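You operate a simulated robot arm through the tools that you are given. There is no shell and no other tool. Be economical: measure what you need, move in short steps, check, and stop when the job is done.

You are at the controls of a simulated robot arm. One attempt, no reset.

Task
Move the blue core from the air shaft to the green mat.
Fine: tap shut and hose vented before the nozzle goes back in its cup; let the shaft down by the release button.

The check looks at the end state, three seconds after you hand in, the way a careful person would. Anything else that was tipped, shoved, dropped, spilled or broken makes it a failure.

Robot
A 7-joint arm with a two-finger parallel gripper, fixed in place. Base frame: the origin is at the foot of the arm, x ahead of it, y to its left, z up; the work surface is at about z = 0.82. Readings come in m, rad, newtons and seconds.
With the tool pointing down near the work surface it reaches from about 0.24 to 0.68 m from the base axis. Its first joint turns from -1.152 to 1.152 rad. Payload 2.4 kg.
The tool frame sits at the grasp point between the pads (the TCP): z along the fingers, y along the line on which they close. The tips reach 0.03 m beyond it. The gripper opens to 0.094 m. The fingers are 0.028 m wide and 0.01 m thick; the gripper's body (0.05 by 0.096 m) begins 0.055 m behind the TCP.
Orientation is told as [roll, pitch, yaw] about the base's x, y, z axes, in that order, counted from this pose: with the fingers straight down and closing along the base's y, the tool's x points along the base's -x, its y along +y and its z along -z.

Tools
- The arm moves only by the tool arm_command. Its arguments are lists of equal length, an entry for each row: "offset": the shift along the tool's x, y, z in m, a list of three; "delta_rot": the turn, a rotation vector about the tool's x, y, z in rad, a list of three; "jaw": the finger opening in m, from 0 to 0.094. In form: {"offset": [[dx, dy, dz], ...], "delta_rot": [[ax, ay, az], ...], "jaw": [jaw, ...]}. A call has 1 to 12 rows; each row shifts and turns the commanded pose from where the row before left it, along the tool's axes as they then stand. Each row takes 0.2 s and may step no farther than 0.05 m and 0.15 rad from the row before; otherwise, or with a gripper value out of range, the whole call is refused. A pose out of reach is approached as far as the arm can. The call stops where the force on the tool passes 40 N (or 10 N more than at its start, if that is more) or the arm is blocked; 0.2 s more then pass. The fingers move at their own pace (about 0.153 m/s each) and stop on an object; they squeeze with about 25 N. The grip force told is the motor's: it shows also when the fingers shut on nothing. Time passes only in rows, and 0.2 s behind the last, so rows that do not move let the fingers close. It gives the time, the measured TCP pose, the force on the tool (base axes), the opening and the grip force at its end, in the units of the frame above (readings bear some noise).
- Cameras (640 x 400 px; columns grow to the right, rows downward): "scene" is fixed at [0.0576, 0.4764, 1.4548]; the picture's right is [-0.70, -0.71, 0.00], its down [-0.38, 0.37, -0.85] and it looks along [0.60, -0.59, -0.53] (base axes); focal length 309 px, centre (320, 200). "wrist" rides on the gripper at [-0.037, 0, -0.058] in the tool frame; the picture's right is [0.00, -1.00, 0.00], its down [0.97, 0.00, -0.24] and it looks along [0.24, 0.00, 0.97] (tool axes); focal length 218 px, centre (320, 200). There is no depth. A picture from a camera that has moved, and an enlarged one, comes with that camera's place and axes in the base frame and with its lens. The place of the scene camera against the robot may be out by one fixed shift of up to 0.018 m in any direction.
- grab_frame(camera): a new picture of that camera. It takes no simulated time.
- inspect(camera, box): a new picture of the part [left, top, right, bottom] of that camera's present view, enlarged. It takes no simulated time.
- close_job(): hands the job in; it is judged then, once.

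Go step by step. Nothing tells you positions but the pictures and the camera data: compare them with the known pose of the tool, close in by small moves and look again before you grip or let go. The budget is 120 turns and 76 pictures, counting those below and the enlarged ones. Unless the task says otherwise, let go and move clear before handing in, and close with one line.

The tools are called after "Request:" as name(argument=value, ...) on one line, values as JSON. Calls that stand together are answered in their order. arm_command: Moves the arm, as the interface text tells. Its arguments: {"type":"object","properties":{"offset":{"type":"array"},"delta_rot":{"type":"array"},"jaw":{"type":"array"}},"required":["offset","delta_rot","jaw"]} The other tools are called the same way: grab_frame (camera) takes a picture; inspect (camera, box) takes an enlarged picture of a part of a camera's view; close_job () hands the job in.

At the start:

```text
time_s: 0.0
tcp_pos: [0.4056, -0.0428, 1.271]
tcp_rot: [0.001, 0.0, 0.0]
contact_force: [-0.1, 0.0, 0.8]
finger_gap: 0.0942
gripper_force: 0.0
```

scene: 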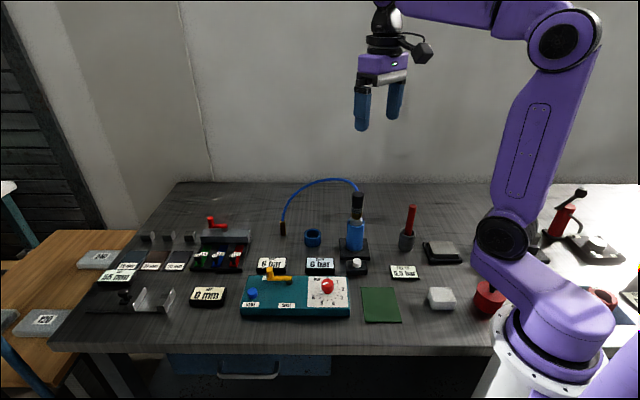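
wrist: 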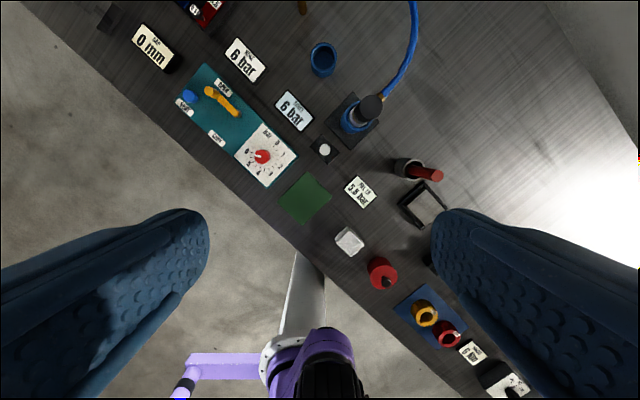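

I see a bench with an air panel (yellow tap, blue button, red regulator knob), a shaft holding a blue core with the nozzle on top, and a green mat. I'll look closer first.

Request:
inspect(camera="scene", box=[230, 170, 430, 330])

Request:
inspect(camera="wrist", box=[160, 30, 400, 220])

Request:
inspect(camera="scene", box=[70, 200, 270, 330])

```text
2.50 times, centred on (330, 250) of scene
camera zoom: at [0.0576, 0.4764, 1.4548], right [-0.7, -0.71, 0.0], down [-0.38, 0.37, -0.85], along [0.6, -0.59, -0.53], focal length 772 px, centre (295, 75)
```

zoom: 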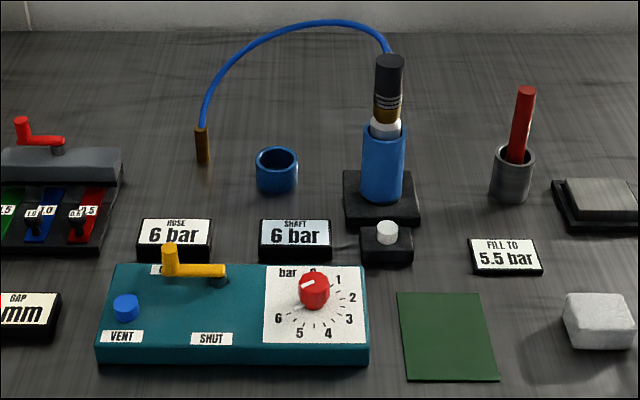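

```text
2.11 times, centred on (280, 125) of wrist
camera zoom: at [0.4422, -0.0428, 1.3294], right [0.0, -1.0, 0.0], down [-0.97, 0.0, 0.24], along [-0.24, 0.0, -0.97], focal length 460 px, centre (404, 358)
```

zoom: 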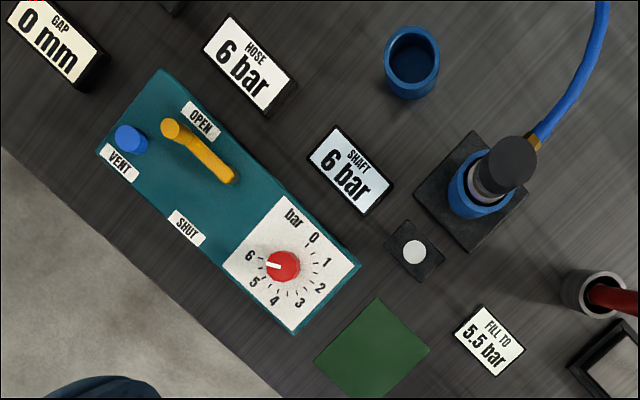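

```text
3.08 times, centred on (170, 265) of scene
camera zoom: at [0.0576, 0.4764, 1.4548], right [-0.7, -0.71, 0.0], down [-0.38, 0.37, -0.85], along [0.6, -0.59, -0.53], focal length 951 px, centre (782, 0)
```

zoom: 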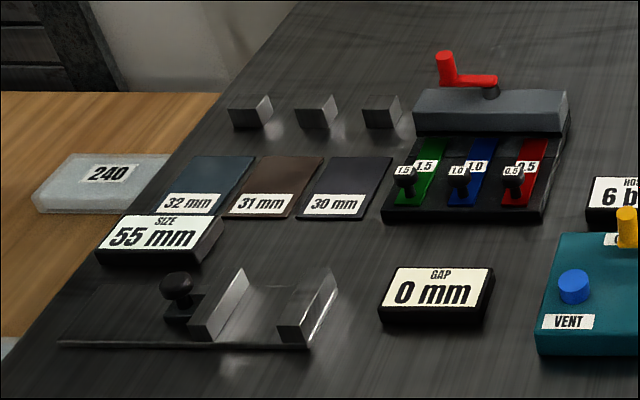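

The tap is open, hose and shaft are both at 6 bar and the nozzle sits on the shaft. I'll first move above the panel for a closer look at the tap and the vent button.

Request:
arm_command(offset=[[-0.022, 0.0245, 0.027], [-0.022, 0.0245, 0.027], [-0.022, 0.0245, 0.027], [-0.022, 0.0245, 0.027], [-0.022, 0.0245, 0.027], [-0.022, 0.0245, 0.027], [-0.022, 0.0245, 0.027], [0, 0, 0]], delta_rot=[[0, 0, 0], [0, 0, 0], [0, 0, 0], [0, 0, 0], [0, 0, 0], [0, 0, 0], [0, 0, 0], [0, 0, 0]], jaw=[0.06, 0.03, 0, 0, 0, 0, 0, 0])

Request:
grab_frame(camera="wrist")

```text
time_s: 1.8
tcp_pos: [0.5592, 0.1278, 1.0813]
tcp_rot: [0.001, 0.0, 0.0]
contact_force: [-0.3, -0.9, 0.2]
finger_gap: 0.0
gripper_force: 25.0
```

```text
70 pictures are left
camera wrist: at [0.5966, 0.1282, 1.1403], right [0.0, -1.0, 0.0], down [-0.97, 0.0, 0.24], along [-0.24, 0.0, -0.97], focal length 218 px, centre (320, 200)
```

wrist: 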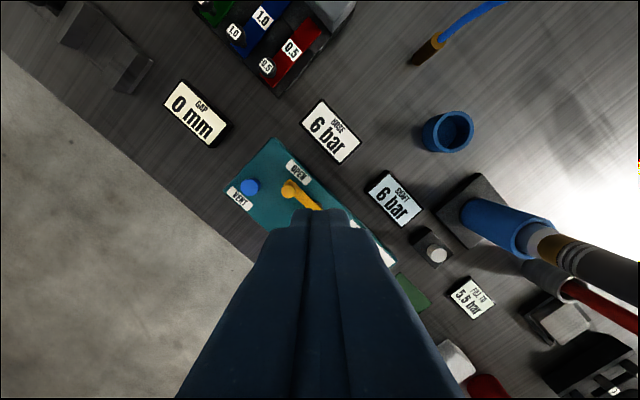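

The peg of the tap is at about (0.544, 0.167), the pivot at (0.502, 0.122), and VENT at about (0.542, 0.224). I'll take a closer view with these in front of the fingers.

Request:
arm_command(offset=[[0.03, 0.014, 0.034], [0.03, 0.014, 0.034], [0.03, 0.014, 0.034], [0, 0, 0]], delta_rot=[[0, 0, 0], [0, 0, 0], [0, 0, 0], [0, 0, 0]], jaw=[0, 0, 0, 0])

Request:
grab_frame(camera="wrist")

Request:
inspect(camera="scene", box=[230, 220, 360, 330])

```text
time_s: 2.8
tcp_pos: [0.4685, 0.1711, 0.9787]
tcp_rot: [0.0, 0.0, -0.003]
contact_force: [-0.2, -0.8, 0.5]
finger_gap: 0.0
gripper_force: 24.9
```

```text
69 pictures are left
camera wrist: at [0.5055, 0.1706, 1.0378], right [0.0, -1.0, 0.0], down [-0.97, 0.0, 0.24], along [-0.24, 0.0, -0.97], focal length 218 px, centre (320, 200)
```

wrist: 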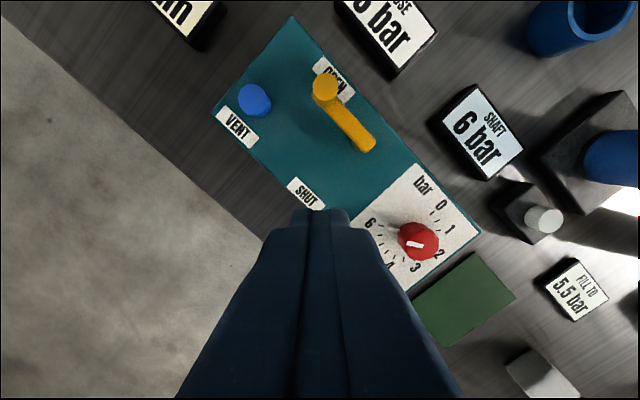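

```text
3.64 times, centred on (295, 275) of scene
camera zoom: at [0.0576, 0.4764, 1.4548], right [-0.7, -0.71, 0.0], down [-0.38, 0.37, -0.85], along [0.6, -0.59, -0.53], focal length 1124 px, centre (411, -73)
```

zoom: 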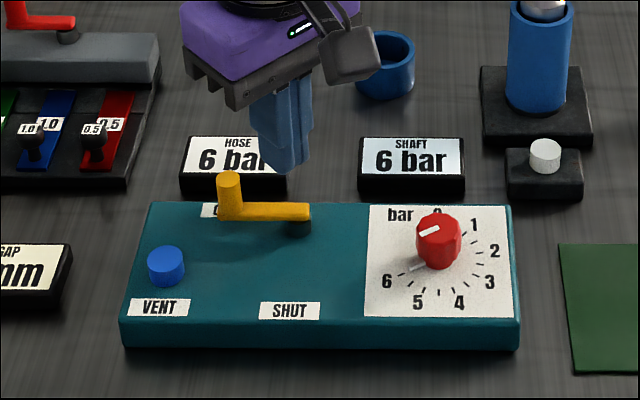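

The handle lies along the panel and SHUT is 90° counter-clockwise from it, seen from above. I'll go above the peg with the fingers straddling the lever, closing along its tangent.

Request:
arm_command(offset=[[-0.038, -0.002, 0.01], [-0.038, -0.002, 0.01], [0, 0, 0], [0, 0, 0], [0, 0, 0], [0, 0, 0], [0, 0, 0], [0, 0, 0]], delta_rot=[[0, 0, 0], [0, 0, 0], [0, 0, -0.147], [0, 0, -0.147], [0, 0, -0.147], [0, 0, -0.147], [0, 0, -0.147], [0, 0, 0]], jaw=[0.04, 0.04, 0.04, 0.04, 0.04, 0.04, 0.04, 0.04])

Request:
grab_frame(camera="wrist")

Request:
inspect(camera="scene", box=[230, 220, 360, 330])

```text
time_s: 4.6
tcp_pos: [0.5464, 0.1663, 0.959]
tcp_rot: [0.0, 0.0, 0.736]
contact_force: [-0.8, 0.0, 0.4]
finger_gap: 0.0398
gripper_force: 0.1
```

```text
67 pictures are left
camera wrist: at [0.5726, 0.1909, 1.018], right [0.67, -0.74, 0.0], down [-0.72, -0.65, 0.24], along [-0.18, -0.16, -0.97], focal length 218 px, centre (320, 200)
```

wrist: 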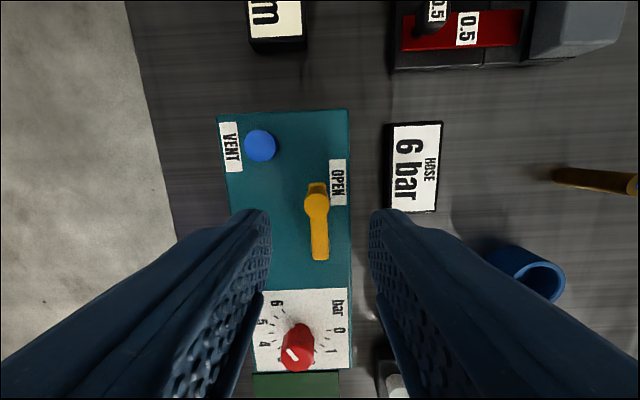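

```text
3.64 times, centred on (295, 275) of scene
camera zoom: at [0.0576, 0.4764, 1.4548], right [-0.7, -0.71, 0.0], down [-0.38, 0.37, -0.85], along [0.6, -0.59, -0.53], focal length 1124 px, centre (411, -73)
```

zoom: 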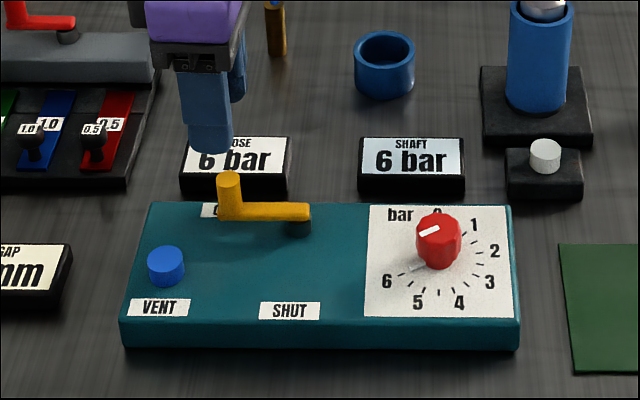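

The peg is centred between the fingers. I'll descend so the tips stay about 15 mm above the panel, then close.

Request:
arm_command(offset=[[0.002, 0.001, 0.037], [0, 0, 0.036], [0, 0, 0]], delta_rot=[[0, 0, 0], [0, 0, 0], [0, 0, 0]], jaw=[0.04, 0.04, 0.04])

Request:
inspect(camera="scene", box=[230, 220, 360, 330])

```text
time_s: 5.4
tcp_pos: [0.5441, 0.1673, 0.8877]
tcp_rot: [0.001, -0.002, 0.732]
contact_force: [0.2, -0.2, 0.0]
finger_gap: 0.0401
gripper_force: 0.1
```

```text
3.64 times, centred on (295, 275) of scene
camera zoom: at [0.0576, 0.4764, 1.4548], right [-0.7, -0.71, 0.0], down [-0.38, 0.37, -0.85], along [0.6, -0.59, -0.53], focal length 1124 px, centre (411, -73)
```

zoom: 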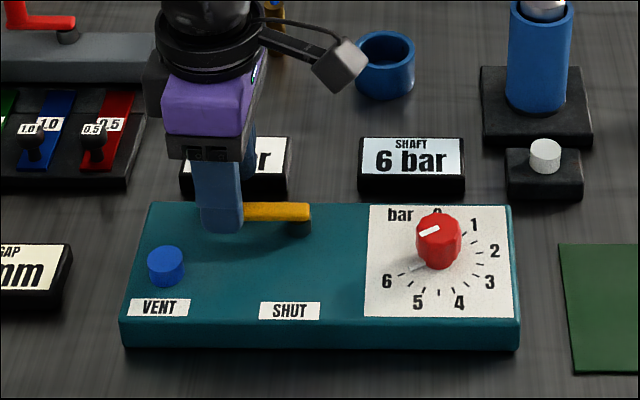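

The fingers straddle the peg. I'll grip it and swing the first half of the arc.

Request:
arm_command(offset=[[0, 0, 0], [0, 0, 0], [0.0004, 0.006, 0], [0.0004, 0.006, 0], [0.0004, 0.006, 0], [0.0004, 0.006, 0], [0.0004, 0.006, 0], [0.0004, 0.006, 0], [0, 0, 0]], delta_rot=[[0, 0, 0], [0, 0, 0], [0, 0, -0.13], [0, 0, -0.13], [0, 0, -0.13], [0, 0, -0.13], [0, 0, -0.13], [0, 0, -0.13], [0, 0, 0]], jaw=[0, 0, 0, 0, 0, 0, 0, 0, 0])

Request:
inspect(camera="scene", box=[230, 220, 360, 330])

```text
time_s: 7.4
tcp_pos: [0.5105, 0.181, 0.8859]
tcp_rot: [-0.001, 0.001, 1.517]
contact_force: [-6.0, -2.1, -0.6]
finger_gap: 0.0161
gripper_force: 44.4
```

```text
3.64 times, centred on (295, 275) of scene
camera zoom: at [0.0575, 0.4764, 1.4549], right [-0.7, -0.71, 0.0], down [-0.38, 0.37, -0.85], along [0.6, -0.59, -0.53], focal length 1124 px, centre (411, -73)
```

zoom: 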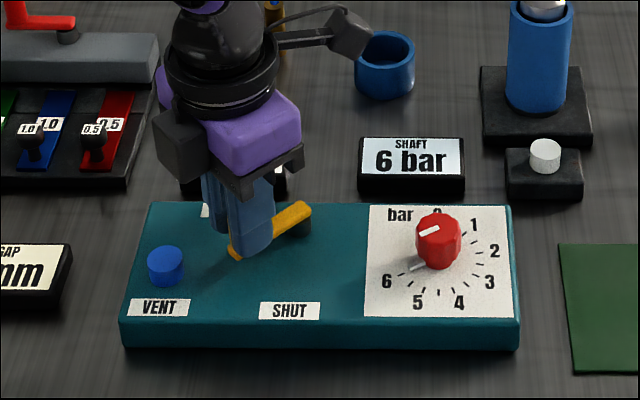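

The handle is turning as planned, so I'll continue the arc to SHUT.

Request:
arm_command(offset=[[0.0004, 0.006, 0], [0.0004, 0.006, 0], [0.0004, 0.006, 0], [0.0004, 0.006, 0], [0.0004, 0.006, 0], [0.0004, 0.006, 0], [0, 0, 0]], delta_rot=[[0, 0, -0.13], [0, 0, -0.13], [0, 0, -0.13], [0, 0, -0.13], [0, 0, -0.13], [0, 0, -0.13], [0, 0, 0]], jaw=[0, 0, 0, 0, 0, 0, 0])

Request:
inspect(camera="scene", box=[230, 220, 360, 330])

```text
time_s: 9.0
tcp_pos: [0.4783, 0.1689, 0.8857]
tcp_rot: [0.0, 0.001, 2.298]
contact_force: [-3.8, 0.4, 3.7]
finger_gap: 0.0163
gripper_force: 44.9
```

```text
3.64 times, centred on (295, 275) of scene
camera zoom: at [0.0575, 0.4764, 1.4549], right [-0.7, -0.71, 0.0], down [-0.38, 0.37, -0.85], along [0.6, -0.59, -0.53], focal length 1124 px, centre (411, -73)
```

zoom: 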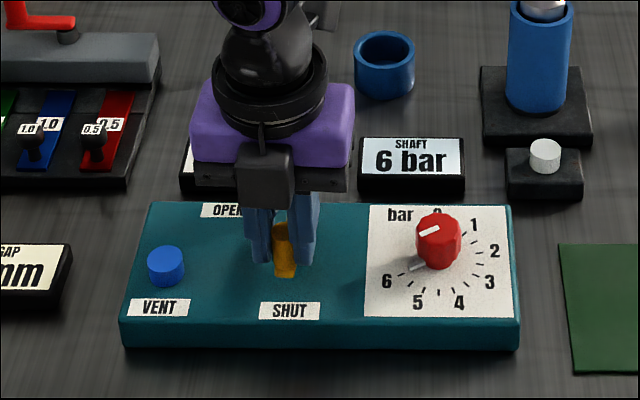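

The handle is at SHUT. I'll nudge it a little further to seat it, then release and rise.

Request:
arm_command(offset=[[0.0003, 0.004, 0], [0, 0, 0], [0, 0, 0]], delta_rot=[[0, 0, -0.08], [0, 0, 0], [0, 0, 0]], jaw=[0, 0, 0])

Request:
arm_command(offset=[[0, 0, 0], [0, 0, 0], [0, 0, -0.04], [0, 0, -0.04], [0, 0, 0]], delta_rot=[[0, 0, 0], [0, 0, 0], [0, 0, 0], [0, 0, 0], [0, 0, 0]], jaw=[0.04, 0.04, 0.04, 0.04, 0.04])

Request:
inspect(camera="scene", box=[230, 220, 360, 330])

Request:
grab_frame(camera="wrist")

```text
time_s: 9.8
tcp_pos: [0.4768, 0.1662, 0.8866]
tcp_rot: [-0.001, 0.001, 2.374]
contact_force: [-0.6, 4.9, -0.5]
finger_gap: 0.0164
gripper_force: 44.4
```

```text
time_s: 11.0
tcp_pos: [0.4767, 0.1674, 0.9659]
tcp_rot: [-0.001, 0.002, 2.376]
contact_force: [-1.0, -0.2, 0.5]
finger_gap: 0.0397
gripper_force: 0.0
```

```text
3.64 times, centred on (295, 275) of scene
camera zoom: at [0.0576, 0.4764, 1.4548], right [-0.7, -0.71, 0.0], down [-0.38, 0.37, -0.85], along [0.6, -0.59, -0.53], focal length 1124 px, centre (411, -73)
```

zoom: 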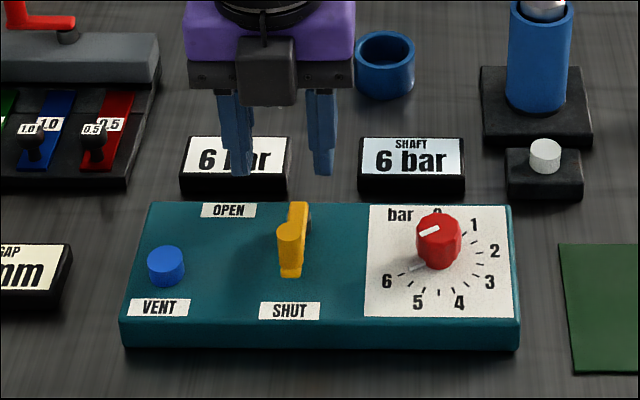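

```text
61 pictures are left
camera wrist: at [0.4491, 0.1921, 1.0257], right [0.69, 0.72, 0.0], down [0.7, -0.67, 0.24], along [0.17, -0.17, -0.97], focal length 218 px, centre (320, 200)
```

wrist: 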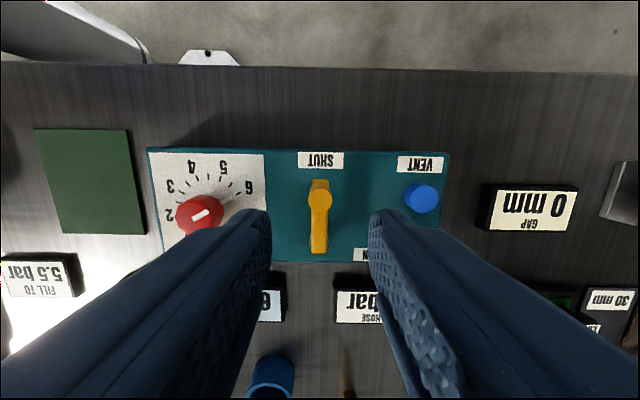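

The tap is shut. Next is VENT at (0.541, 0.224) with closed fingers: I'll move above it and down to just over the button.

Request:
arm_command(offset=[[0.0036, -0.0427, 0], [0.0036, -0.0427, 0], [0, 0, 0.04], [0, 0, 0.036], [0, 0, 0]], delta_rot=[[0, 0, 0], [0, 0, 0], [0, 0, 0], [0, 0, 0], [0, 0, 0]], jaw=[0, 0, 0, 0, 0])

Request:
inspect(camera="scene", box=[230, 220, 360, 330])

Request:
grab_frame(camera="wrist")

```text
time_s: 12.2
tcp_pos: [0.5398, 0.2245, 0.8914]
tcp_rot: [0.0, 0.001, 2.375]
contact_force: [0.1, -0.4, 1.2]
finger_gap: 0.0
gripper_force: 24.8
```

```text
3.64 times, centred on (295, 275) of scene
camera zoom: at [0.0576, 0.4764, 1.4548], right [-0.7, -0.71, 0.0], down [-0.38, 0.37, -0.85], along [0.6, -0.59, -0.53], focal length 1124 px, centre (411, -73)
```

zoom: 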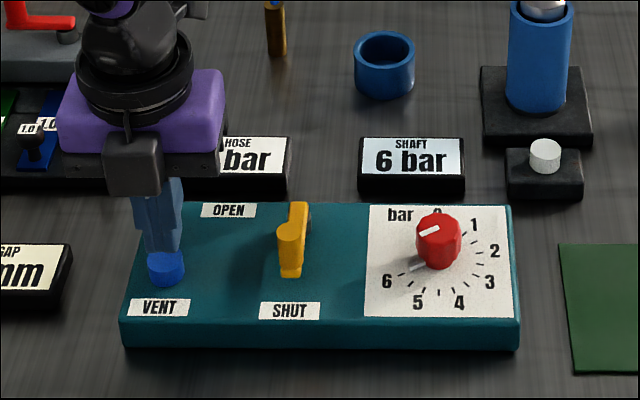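

```text
59 pictures are left
camera wrist: at [0.5132, 0.2493, 0.9494], right [0.69, 0.72, 0.0], down [0.7, -0.67, 0.24], along [0.17, -0.17, -0.97], focal length 218 px, centre (320, 200)
```

wrist: 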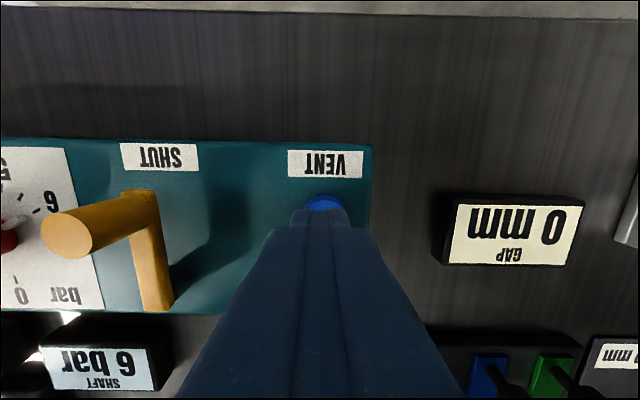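

The finger is over the button within 2 mm or so. I'll press gently in small steps.

Request:
arm_command(offset=[[-0.002, 0, 0.006], [0, 0, 0.005], [0, 0, 0.004], [0, 0, 0.003], [0, 0, 0.002], [0, 0, 0]], delta_rot=[[0, 0, 0], [0, 0, 0], [0, 0, 0], [0, 0, 0], [0, 0, 0], [0, 0, 0]], jaw=[0, 0, 0, 0, 0, 0])

Request:
inspect(camera="scene", box=[230, 220, 360, 330])

```text
time_s: 13.6
tcp_pos: [0.5395, 0.2252, 0.8701]
tcp_rot: [0.0, -0.001, 2.375]
contact_force: [-2.0, -0.2, 3.4]
finger_gap: 0.0
gripper_force: 25.0
```

```text
3.64 times, centred on (295, 275) of scene
camera zoom: at [0.0576, 0.4764, 1.4549], right [-0.7, -0.71, 0.0], down [-0.38, 0.37, -0.85], along [0.6, -0.59, -0.53], focal length 1124 px, centre (411, -73)
```

zoom: 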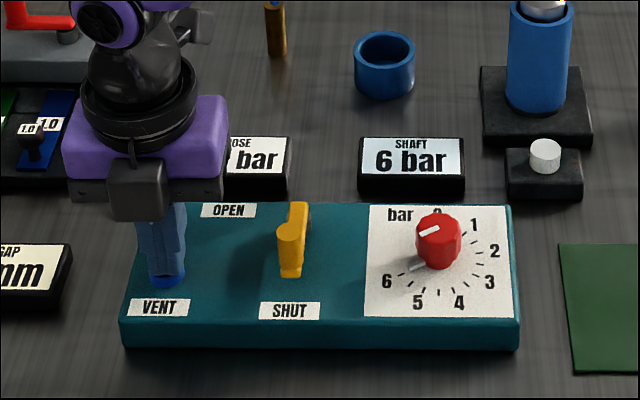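

The button is being depressed under a light spring force. I'll press a bit more, hold, then look at the hose gauge.

Request:
arm_command(offset=[[0, 0, 0.002], [0, 0, 0.001], [0, 0, 0], [0, 0, 0], [0, 0, 0], [0, 0, 0], [0, 0, 0], [0, 0, 0], [0, 0, 0], [0, 0, 0]], delta_rot=[[0, 0, 0], [0, 0, 0], [0, 0, 0], [0, 0, 0], [0, 0, 0], [0, 0, 0], [0, 0, 0], [0, 0, 0], [0, 0, 0], [0, 0, 0]], jaw=[0, 0, 0, 0, 0, 0, 0, 0, 0, 0])

Request:
grab_frame(camera="wrist")

Request:
inspect(camera="scene", box=[230, 220, 360, 330])

```text
time_s: 15.8
tcp_pos: [0.5393, 0.2246, 0.8682]
tcp_rot: [-0.003, -0.001, 2.374]
contact_force: [-5.5, -3.5, 24.9]
finger_gap: 0.0001
gripper_force: 24.7
```

```text
57 pictures are left
camera wrist: at [0.5117, 0.2501, 0.9267], right [0.69, 0.72, 0.0], down [0.7, -0.67, 0.24], along [0.17, -0.17, -0.97], focal length 218 px, centre (320, 200)
```

wrist: 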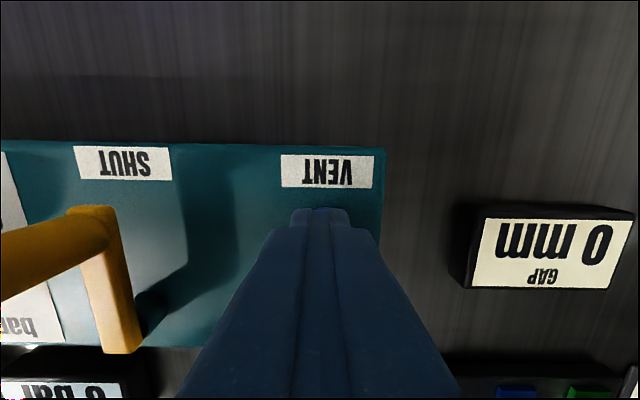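

```text
3.64 times, centred on (295, 275) of scene
camera zoom: at [0.0571, 0.4762, 1.455], right [-0.7, -0.71, 0.0], down [-0.38, 0.37, -0.85], along [0.61, -0.59, -0.53], focal length 1124 px, centre (411, -73)
```

zoom: 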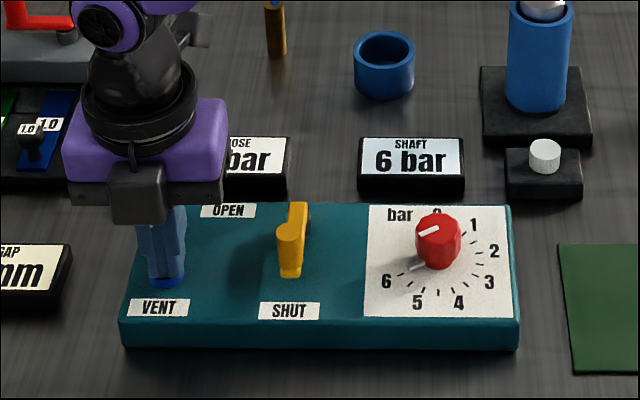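

The button is fully pressed, so I'll rise and read the hose gauge.

Request:
arm_command(offset=[[0, 0, -0.04], [0, 0, -0.045], [0, 0, -0.045], [0, 0, -0.045], [0, 0, 0]], delta_rot=[[0, 0, 0], [0, 0, 0], [0, 0, 0], [0, 0, 0], [0, 0, 0]], jaw=[0, 0, 0, 0, 0])

Request:
inspect(camera="scene", box=[230, 170, 430, 330])

```text
time_s: 17.0
tcp_pos: [0.5386, 0.2239, 1.043]
tcp_rot: [0.0, 0.0, 2.377]
contact_force: [0.8, 0.2, -0.1]
finger_gap: 0.0
gripper_force: 25.2
```

```text
2.50 times, centred on (330, 250) of scene
camera zoom: at [0.0576, 0.4764, 1.4548], right [-0.7, -0.71, 0.0], down [-0.38, 0.37, -0.85], along [0.6, -0.59, -0.53], focal length 772 px, centre (295, 75)
```

zoom: 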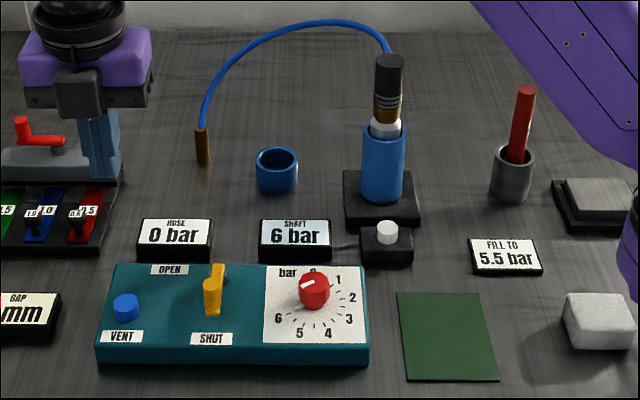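

The hose is at 0 bar and the tap is shut. I'll rise and unwind the wrist, then look at the nozzle.

Request:
arm_command(offset=[[0, 0, -0.01], [0, 0, -0.01], [0, 0, -0.01], [0, 0, -0.01], [0, 0, -0.01], [0, 0, -0.01], [0, 0, -0.01], [0, 0, -0.01], [0, 0, -0.01], [0, 0, -0.01], [0, 0, -0.01], [0, 0, -0.01]], delta_rot=[[0, 0, 0.148], [0, 0, 0.148], [0, 0, 0.148], [0, 0, 0.148], [0, 0, 0.148], [0, 0, 0.148], [0, 0, 0.148], [0, 0, 0.148], [0, 0, 0.148], [0, 0, 0.148], [0, 0, 0.148], [0, 0, 0.148]], jaw=[0.04, 0.06, 0.06, 0.06, 0.06, 0.06, 0.06, 0.06, 0.06, 0.06, 0.06, 0.06])

Request:
arm_command(offset=[[0, 0, 0], [0, 0, 0], [0, 0, 0], [0, 0, 0], [0.017, -0.045, 0], [0.017, -0.045, 0], [0.017, -0.045, 0], [0.017, -0.045, 0], [0.017, -0.045, 0], [0.017, -0.045, 0], [0.017, -0.045, 0], [0, 0, 0]], delta_rot=[[0, 0, 0.15], [0, 0, 0.15], [0, 0, 0.15], [0, 0, 0.15], [0, 0, 0], [0, 0, 0], [0, 0, 0], [0, 0, 0], [0, 0, 0], [0, 0, 0], [0, 0, 0], [0, 0, 0]], jaw=[0.06, 0.06, 0.06, 0.06, 0.06, 0.06, 0.06, 0.06, 0.06, 0.06, 0.06, 0.06])

Request:
grab_frame(camera="wrist")

Request:
inspect(camera="scene", box=[270, 170, 430, 270])

```text
time_s: 19.6
tcp_pos: [0.5382, 0.2257, 1.1625]
tcp_rot: [-0.001, 0.001, 0.595]
contact_force: [-0.6, 0.2, -0.4]
finger_gap: 0.0601
gripper_force: 0.0
```

```text
time_s: 22.2
tcp_pos: [0.4191, -0.0904, 1.1607]
tcp_rot: [0.0, -0.001, 0.0]
contact_force: [-0.2, -0.5, -0.4]
finger_gap: 0.0601
gripper_force: 0.0
```

```text
54 pictures are left
camera wrist: at [0.4552, -0.0907, 1.22], right [0.0, -1.0, 0.0], down [-0.97, 0.0, 0.24], along [-0.24, 0.0, -0.97], focal length 218 px, centre (320, 200)
```

wrist: 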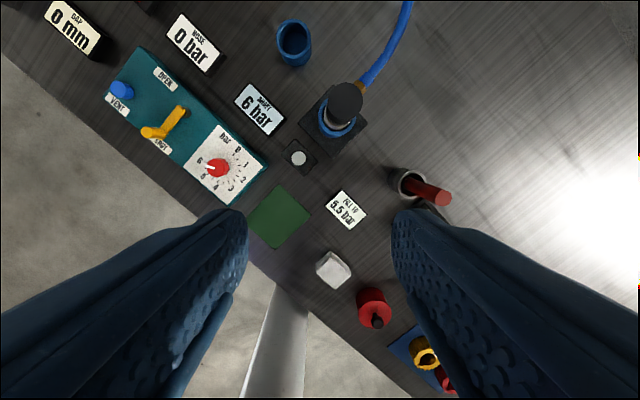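

```text
4.00 times, centred on (350, 220) of scene
camera zoom: at [0.0577, 0.4764, 1.4548], right [-0.7, -0.71, 0.0], down [-0.38, 0.37, -0.85], along [0.6, -0.59, -0.53], focal length 1236 px, centre (200, 120)
```

zoom: 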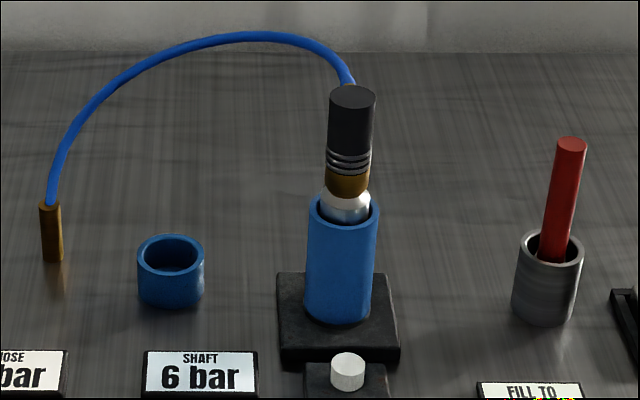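

The hose leaves the nozzle on the far side (bearing about -45°), so I'll turn the wrist to yaw ~135°: the fingers then close across it and the camera stays clear. Nozzle top is near (0.491, -0.110, 1.03).

Request:
arm_command(offset=[[0, 0, 0], [0, 0, 0], [0, 0, 0], [0, 0, 0], [0, 0, 0], [0, 0, 0], [0, 0, 0], [0, 0, 0], [0, 0, 0], [0, 0, 0], [0, 0, 0], [0, 0, 0]], delta_rot=[[0, 0, -0.147], [0, 0, -0.147], [0, 0, -0.147], [0, 0, -0.147], [0, 0, -0.147], [0, 0, -0.147], [0, 0, -0.147], [0, 0, -0.147], [0, 0, -0.147], [0, 0, -0.147], [0, 0, -0.147], [0, 0, -0.147]], jaw=[0.06, 0.06, 0.06, 0.06, 0.06, 0.06, 0.06, 0.06, 0.06, 0.06, 0.06, 0.06])

Request:
arm_command(offset=[[0, 0, 0], [0, 0, 0], [0, 0, 0], [0, 0, 0], [0, 0, 0]], delta_rot=[[0, 0, -0.147], [0, 0, -0.147], [0, 0, -0.147], [0, 0, -0.147], [0, 0, 0]], jaw=[0.06, 0.06, 0.06, 0.06, 0.06])

Request:
grab_frame(camera="wrist")

```text
time_s: 24.8
tcp_pos: [0.4195, -0.0889, 1.1628]
tcp_rot: [0.0, 0.0, 1.762]
contact_force: [-0.4, 0.9, -0.1]
finger_gap: 0.0599
gripper_force: 0.1
```

```text
time_s: 26.0
tcp_pos: [0.4198, -0.0893, 1.1625]
tcp_rot: [-0.001, 0.0, 2.352]
contact_force: [0.1, -0.4, -0.5]
finger_gap: 0.06
gripper_force: 0.0
```

```text
52 pictures are left
camera wrist: at [0.393, -0.0642, 1.2212], right [0.71, 0.7, 0.0], down [0.68, -0.69, 0.24], along [0.17, -0.17, -0.97], focal length 218 px, centre (320, 200)
```

wrist: 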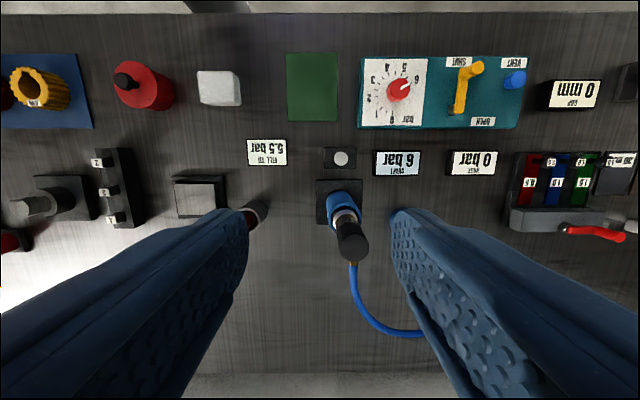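

The wrist reaches this yaw. The nozzle top comes out near (0.492, -0.113) at z about 1.0–1.03; I'll hover above it and check centring.

Request:
arm_command(offset=[[0.034, -0.0173, 0.02], [0.034, -0.0173, 0.02], [0, 0, 0.03], [0, 0, 0]], delta_rot=[[0, 0, 0], [0, 0, 0], [0, 0, 0], [0, 0, 0]], jaw=[0.06, 0.06, 0.06, 0.06])

Request:
grab_frame(camera="wrist")

Request:
inspect(camera="scene", box=[270, 120, 430, 270])

```text
time_s: 27.0
tcp_pos: [0.4923, -0.1125, 1.0922]
tcp_rot: [-0.001, 0.001, 2.351]
contact_force: [-1.8, 0.3, -0.2]
finger_gap: 0.06
gripper_force: 0.0
```

```text
51 pictures are left
camera wrist: at [0.4653, -0.0877, 1.1509], right [0.71, 0.7, 0.0], down [0.68, -0.69, 0.24], along [0.17, -0.17, -0.97], focal length 218 px, centre (320, 200)
```

wrist: 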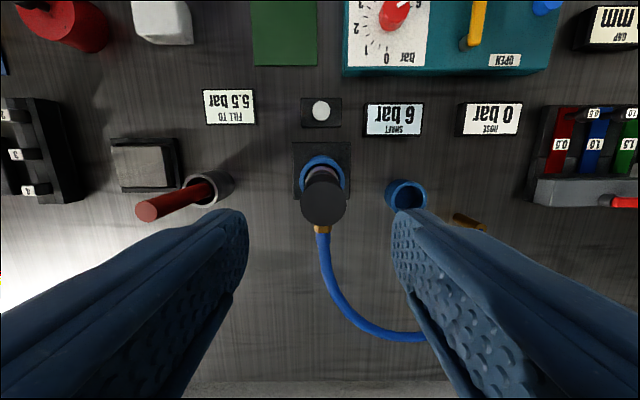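

```text
2.67 times, centred on (350, 195) of scene
camera zoom: at [0.0577, 0.4764, 1.4548], right [-0.7, -0.71, 0.0], down [-0.38, 0.37, -0.85], along [0.6, -0.59, -0.53], focal length 824 px, centre (240, 213)
```

zoom: 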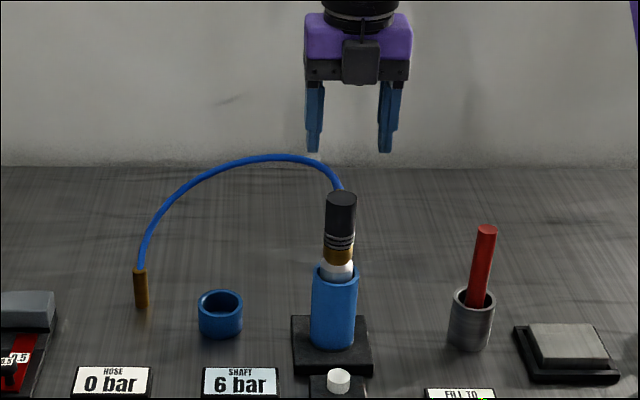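

The nozzle top is centred, at about z=1.005. I'll descend to grip its black body with the tips at about z=0.965.

Request:
arm_command(offset=[[0.0, -0.002, 0.04], [0, 0, 0.03], [0, 0, 0.02], [0, 0, 0.007], [0, 0, 0]], delta_rot=[[0, 0, 0], [0, 0, 0], [0, 0, 0], [0, 0, 0], [0, 0, 0]], jaw=[0.06, 0.06, 0.06, 0.06, 0.06])

Request:
grab_frame(camera="wrist")

Request:
inspect(camera="scene", box=[270, 150, 430, 270])

```text
time_s: 28.2
tcp_pos: [0.4938, -0.1109, 0.9966]
tcp_rot: [0.001, 0.001, 2.351]
contact_force: [-0.6, 0.4, -0.2]
finger_gap: 0.0602
gripper_force: 0.1
```

```text
49 pictures are left
camera wrist: at [0.4667, -0.0859, 1.0546], right [0.71, 0.7, 0.0], down [0.68, -0.69, 0.24], along [0.17, -0.17, -0.97], focal length 218 px, centre (320, 200)
```

wrist: 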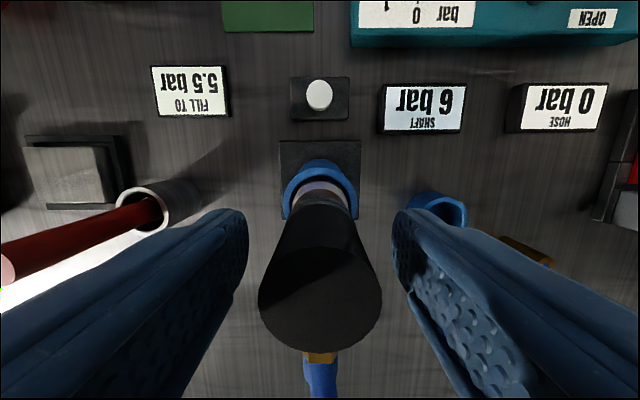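

```text
3.33 times, centred on (350, 210) of scene
camera zoom: at [0.0576, 0.4764, 1.4548], right [-0.7, -0.71, 0.0], down [-0.38, 0.37, -0.85], along [0.6, -0.59, -0.53], focal length 1030 px, centre (220, 167)
```

zoom: 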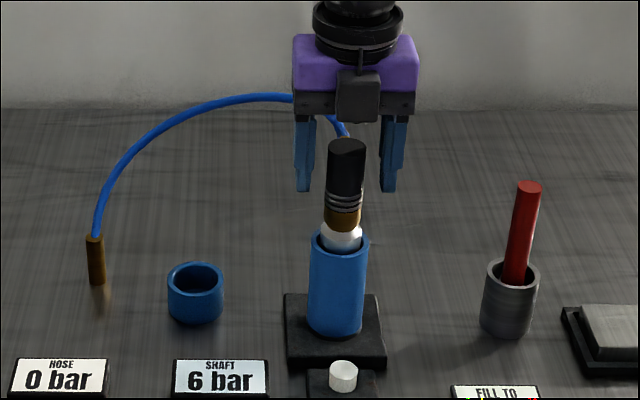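

Well centred: the tips sit just above the rings, with about 36 mm of nozzle below them. Closing.

Request:
arm_command(offset=[[0, 0, 0], [0, 0, 0], [0, 0, 0]], delta_rot=[[0, 0, 0], [0, 0, 0], [0, 0, 0]], jaw=[0, 0, 0])

Request:
arm_command(offset=[[0, 0, -0.01], [0, 0, -0.015], [0, 0, -0.02], [0, 0, 0]], delta_rot=[[0, 0, 0], [0, 0, 0], [0, 0, 0], [0, 0, 0]], jaw=[0, 0, 0, 0])

Request:
inspect(camera="scene", box=[270, 120, 430, 270])

```text
time_s: 29.0
tcp_pos: [0.4937, -0.1112, 0.995]
tcp_rot: [0.002, 0.001, 2.351]
contact_force: [-1.0, -0.8, -0.4]
finger_gap: 0.0315
gripper_force: 24.9
```

```text
time_s: 30.0
tcp_pos: [0.4934, -0.1122, 1.0418]
tcp_rot: [0.0, -0.001, 2.353]
contact_force: [-0.1, 0.5, -1.3]
finger_gap: 0.0316
gripper_force: 24.9
```

```text
2.67 times, centred on (350, 195) of scene
camera zoom: at [0.0577, 0.4764, 1.4548], right [-0.7, -0.71, 0.0], down [-0.38, 0.37, -0.85], along [0.6, -0.59, -0.53], focal length 824 px, centre (240, 213)
```

zoom: 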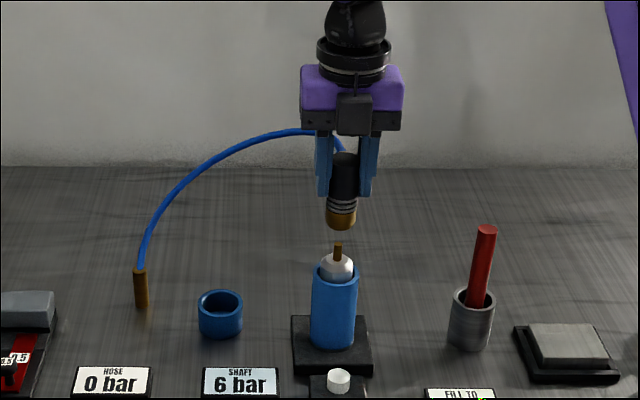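

The nozzle is off and the shaft still reads 6 bar. I'll carry the nozzle above the blue cup at about (0.607, -0.050).

Request:
arm_command(offset=[[0, 0, -0.01], [0.009, -0.0312, 0], [0.009, -0.0312, 0], [0.009, -0.0312, 0], [0.009, -0.0312, 0], [0, 0, 0]], delta_rot=[[0, 0, 0], [0, 0, 0], [0, 0, 0], [0, 0, 0], [0, 0, 0], [0, 0, 0]], jaw=[0, 0, 0, 0, 0, 0])

Request:
grab_frame(camera="wrist")

Request:
inspect(camera="scene", box=[250, 120, 410, 270])

```text
time_s: 31.4
tcp_pos: [0.6089, -0.0515, 1.0501]
tcp_rot: [-0.001, -0.002, 2.349]
contact_force: [0.4, 0.5, -2.4]
finger_gap: 0.0315
gripper_force: 24.8
```

```text
46 pictures are left
camera wrist: at [0.581, -0.0248, 1.1094], right [0.71, 0.7, 0.0], down [0.68, -0.69, 0.24], along [0.17, -0.17, -0.97], focal length 218 px, centre (320, 200)
```

wrist: 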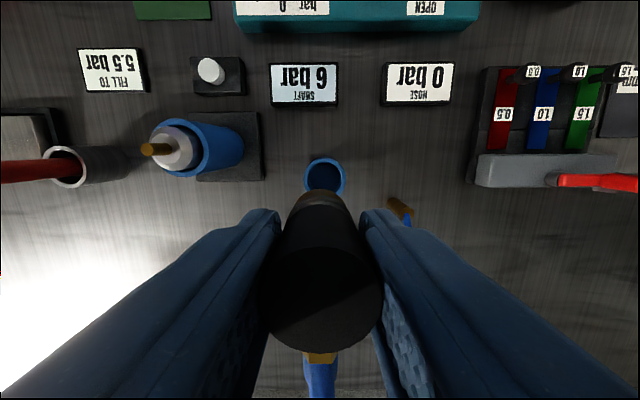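

```text
2.67 times, centred on (330, 195) of scene
camera zoom: at [0.0577, 0.4764, 1.4548], right [-0.7, -0.71, 0.0], down [-0.38, 0.37, -0.85], along [0.6, -0.59, -0.53], focal length 824 px, centre (293, 213)
```

zoom: 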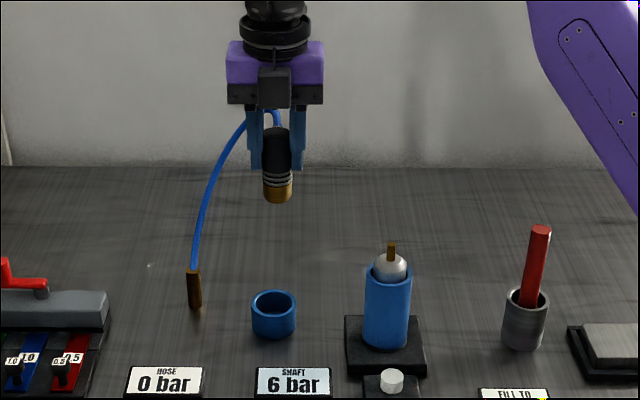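

I'll enlarge the view of the cup to fine-centre the nozzle.

Request:
inspect(camera="wrist", box=[270, 130, 390, 230])

```text
4.00 times, centred on (330, 180) of wrist
camera zoom: at [0.581, -0.0248, 1.1094], right [0.71, 0.7, 0.0], down [0.68, -0.69, 0.24], along [0.17, -0.17, -0.97], focal length 873 px, centre (280, 280)
```

zoom: 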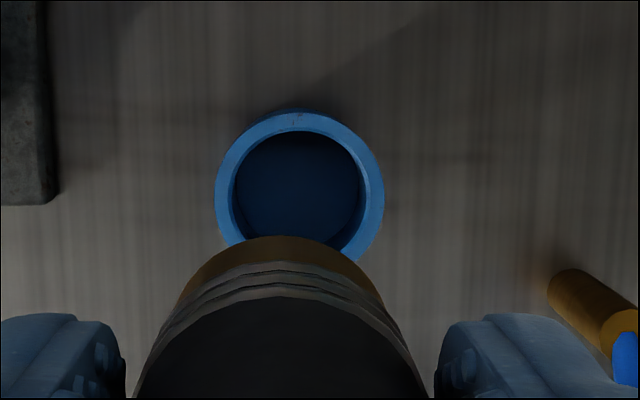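

The cup needs a shift of about 5.5 mm along -tool y. I'll correct and descend partway.

Request:
arm_command(offset=[[0, -0.0056, 0.02], [0, 0, 0.04], [0, 0, 0.04], [0, 0, 0]], delta_rot=[[0, 0, 0], [0, 0, 0], [0, 0, 0], [0, 0, 0]], jaw=[0, 0, 0, 0])

Request:
inspect(camera="wrist", box=[250, 110, 410, 230])

Request:
inspect(camera="scene", box=[270, 170, 370, 260])

```text
time_s: 32.4
tcp_pos: [0.6128, -0.0481, 0.9495]
tcp_rot: [-0.001, -0.001, 2.349]
contact_force: [-0.5, 0.8, -1.4]
finger_gap: 0.0316
gripper_force: 24.9
```

```text
3.33 times, centred on (330, 170) of wrist
camera zoom: at [0.5851, -0.0222, 1.0089], right [0.71, 0.7, 0.0], down [0.68, -0.69, 0.24], along [0.17, -0.17, -0.97], focal length 728 px, centre (287, 300)
```

zoom: 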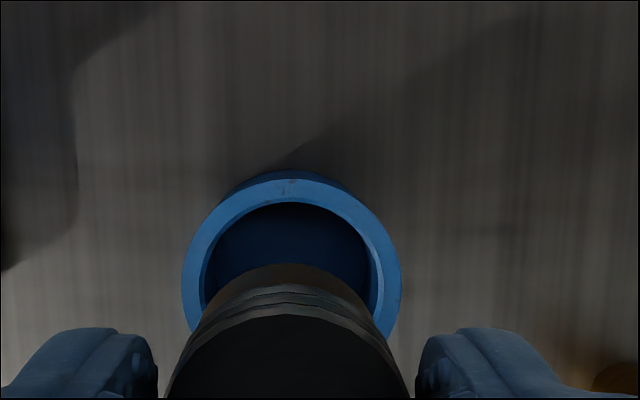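

```text
4.44 times, centred on (320, 215) of scene
camera zoom: at [0.0577, 0.4764, 1.4548], right [-0.7, -0.71, 0.0], down [-0.38, 0.37, -0.85], along [0.6, -0.59, -0.53], focal length 1373 px, centre (320, 133)
```

zoom: 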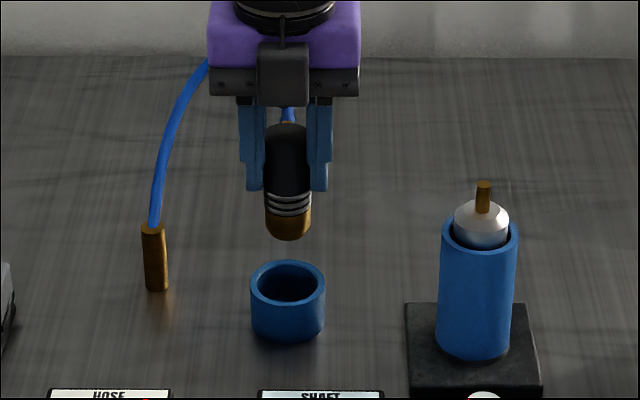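

The nozzle is centred within about 1 mm and the cup's bore has room. I'll lower slowly until it touches the floor.

Request:
arm_command(offset=[[-0.001, -0.001, 0.02], [0, 0, 0.015], [0, 0, 0.01], [0, 0, 0.004], [0, 0, 0]], delta_rot=[[0, 0, 0], [0, 0, 0], [0, 0, 0], [0, 0, 0], [0, 0, 0]], jaw=[0, 0, 0, 0, 0])

Request:
inspect(camera="scene", box=[270, 170, 370, 260])

Request:
inspect(camera="wrist", box=[250, 110, 410, 230])

```text
time_s: 33.6
tcp_pos: [0.6109, -0.0448, 0.9018]
tcp_rot: [0.0, 0.0, 2.351]
contact_force: [0.1, 0.5, -1.8]
finger_gap: 0.0315
gripper_force: 24.8
```

```text
4.44 times, centred on (320, 215) of scene
camera zoom: at [0.0577, 0.4764, 1.4548], right [-0.7, -0.71, 0.0], down [-0.38, 0.37, -0.85], along [0.6, -0.59, -0.53], focal length 1373 px, centre (320, 133)
```

zoom: 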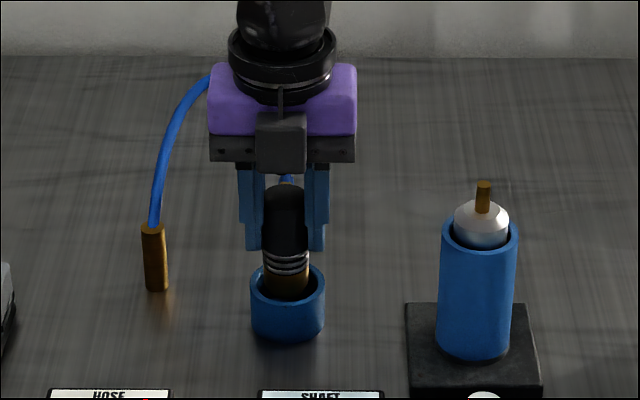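

```text
3.33 times, centred on (330, 170) of wrist
camera zoom: at [0.585, -0.0195, 0.9602], right [0.71, 0.7, 0.0], down [0.68, -0.69, 0.24], along [0.17, -0.17, -0.97], focal length 728 px, centre (287, 300)
```

zoom: 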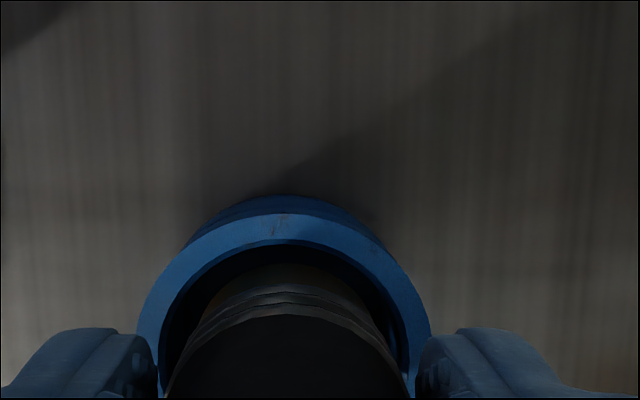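

The nozzle has entered the cup. A few more millimetres to the floor.

Request:
arm_command(offset=[[0.0015, 0, 0.003], [0, 0, 0.003], [0, 0, 0.003], [0, 0, 0]], delta_rot=[[0, 0, 0], [0, 0, 0], [0, 0, 0], [0, 0, 0]], jaw=[0, 0, 0, 0])

Request:
inspect(camera="scene", box=[270, 170, 370, 260])

```text
time_s: 34.6
tcp_pos: [0.6129, -0.0457, 0.8935]
tcp_rot: [0.0, 0.0, 2.35]
contact_force: [-1.1, 0.9, -1.8]
finger_gap: 0.0315
gripper_force: 25.0
```

```text
4.44 times, centred on (320, 215) of scene
camera zoom: at [0.0577, 0.4764, 1.4548], right [-0.7, -0.71, 0.0], down [-0.38, 0.37, -0.85], along [0.6, -0.59, -0.53], focal length 1373 px, centre (320, 133)
```

zoom: 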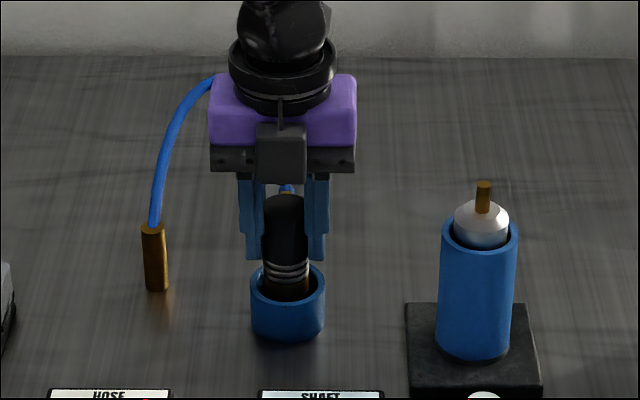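

No contact yet; I'll keep going in small steps.

Request:
arm_command(offset=[[0, 0, 0.002], [0, 0, 0.002], [0, 0, 0.002], [0, 0, 0]], delta_rot=[[0, 0, 0], [0, 0, 0], [0, 0, 0], [0, 0, 0]], jaw=[0, 0, 0, 0])

Request:
inspect(camera="scene", box=[270, 170, 370, 260])

Request:
inspect(camera="wrist", box=[220, 130, 420, 280])

```text
time_s: 35.6
tcp_pos: [0.6136, -0.047, 0.8865]
tcp_rot: [0.0, 0.0, 2.352]
contact_force: [0.2, -1.2, -2.8]
finger_gap: 0.0314
gripper_force: 24.2
```

```text
4.44 times, centred on (320, 215) of scene
camera zoom: at [0.0577, 0.4764, 1.4548], right [-0.7, -0.71, 0.0], down [-0.38, 0.37, -0.85], along [0.6, -0.59, -0.53], focal length 1373 px, centre (320, 133)
```

zoom: 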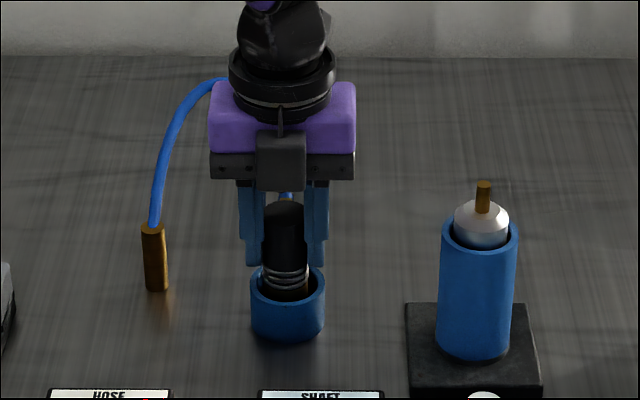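

```text
2.67 times, centred on (320, 205) of wrist
camera zoom: at [0.5862, -0.0203, 0.9455], right [0.71, 0.7, 0.0], down [0.68, -0.69, 0.24], along [0.17, -0.17, -0.97], focal length 582 px, centre (320, 187)
```

zoom: 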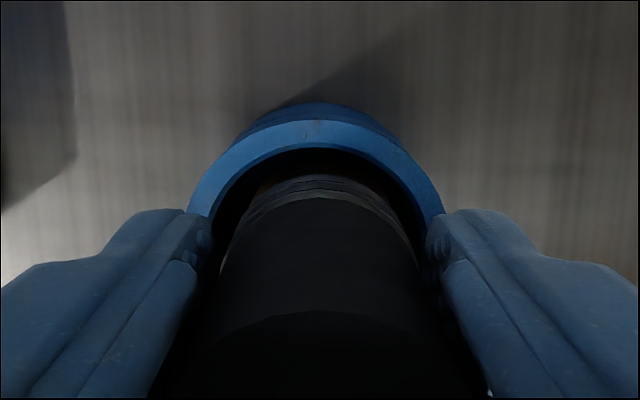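

Still free. I'll go down a little more until there is contact with either the floor or the rim.

Request:
arm_command(offset=[[0, 0, 0.0015], [0, 0, 0.0015], [0, 0, 0.0015], [0, 0, 0]], delta_rot=[[0, 0, 0], [0, 0, 0], [0, 0, 0], [0, 0, 0]], jaw=[0, 0, 0, 0])

```text
time_s: 36.6
tcp_pos: [0.6127, -0.0462, 0.8821]
tcp_rot: [0.0, 0.001, 2.349]
contact_force: [0.3, 0.2, -2.3]
finger_gap: 0.0317
gripper_force: 25.1
```

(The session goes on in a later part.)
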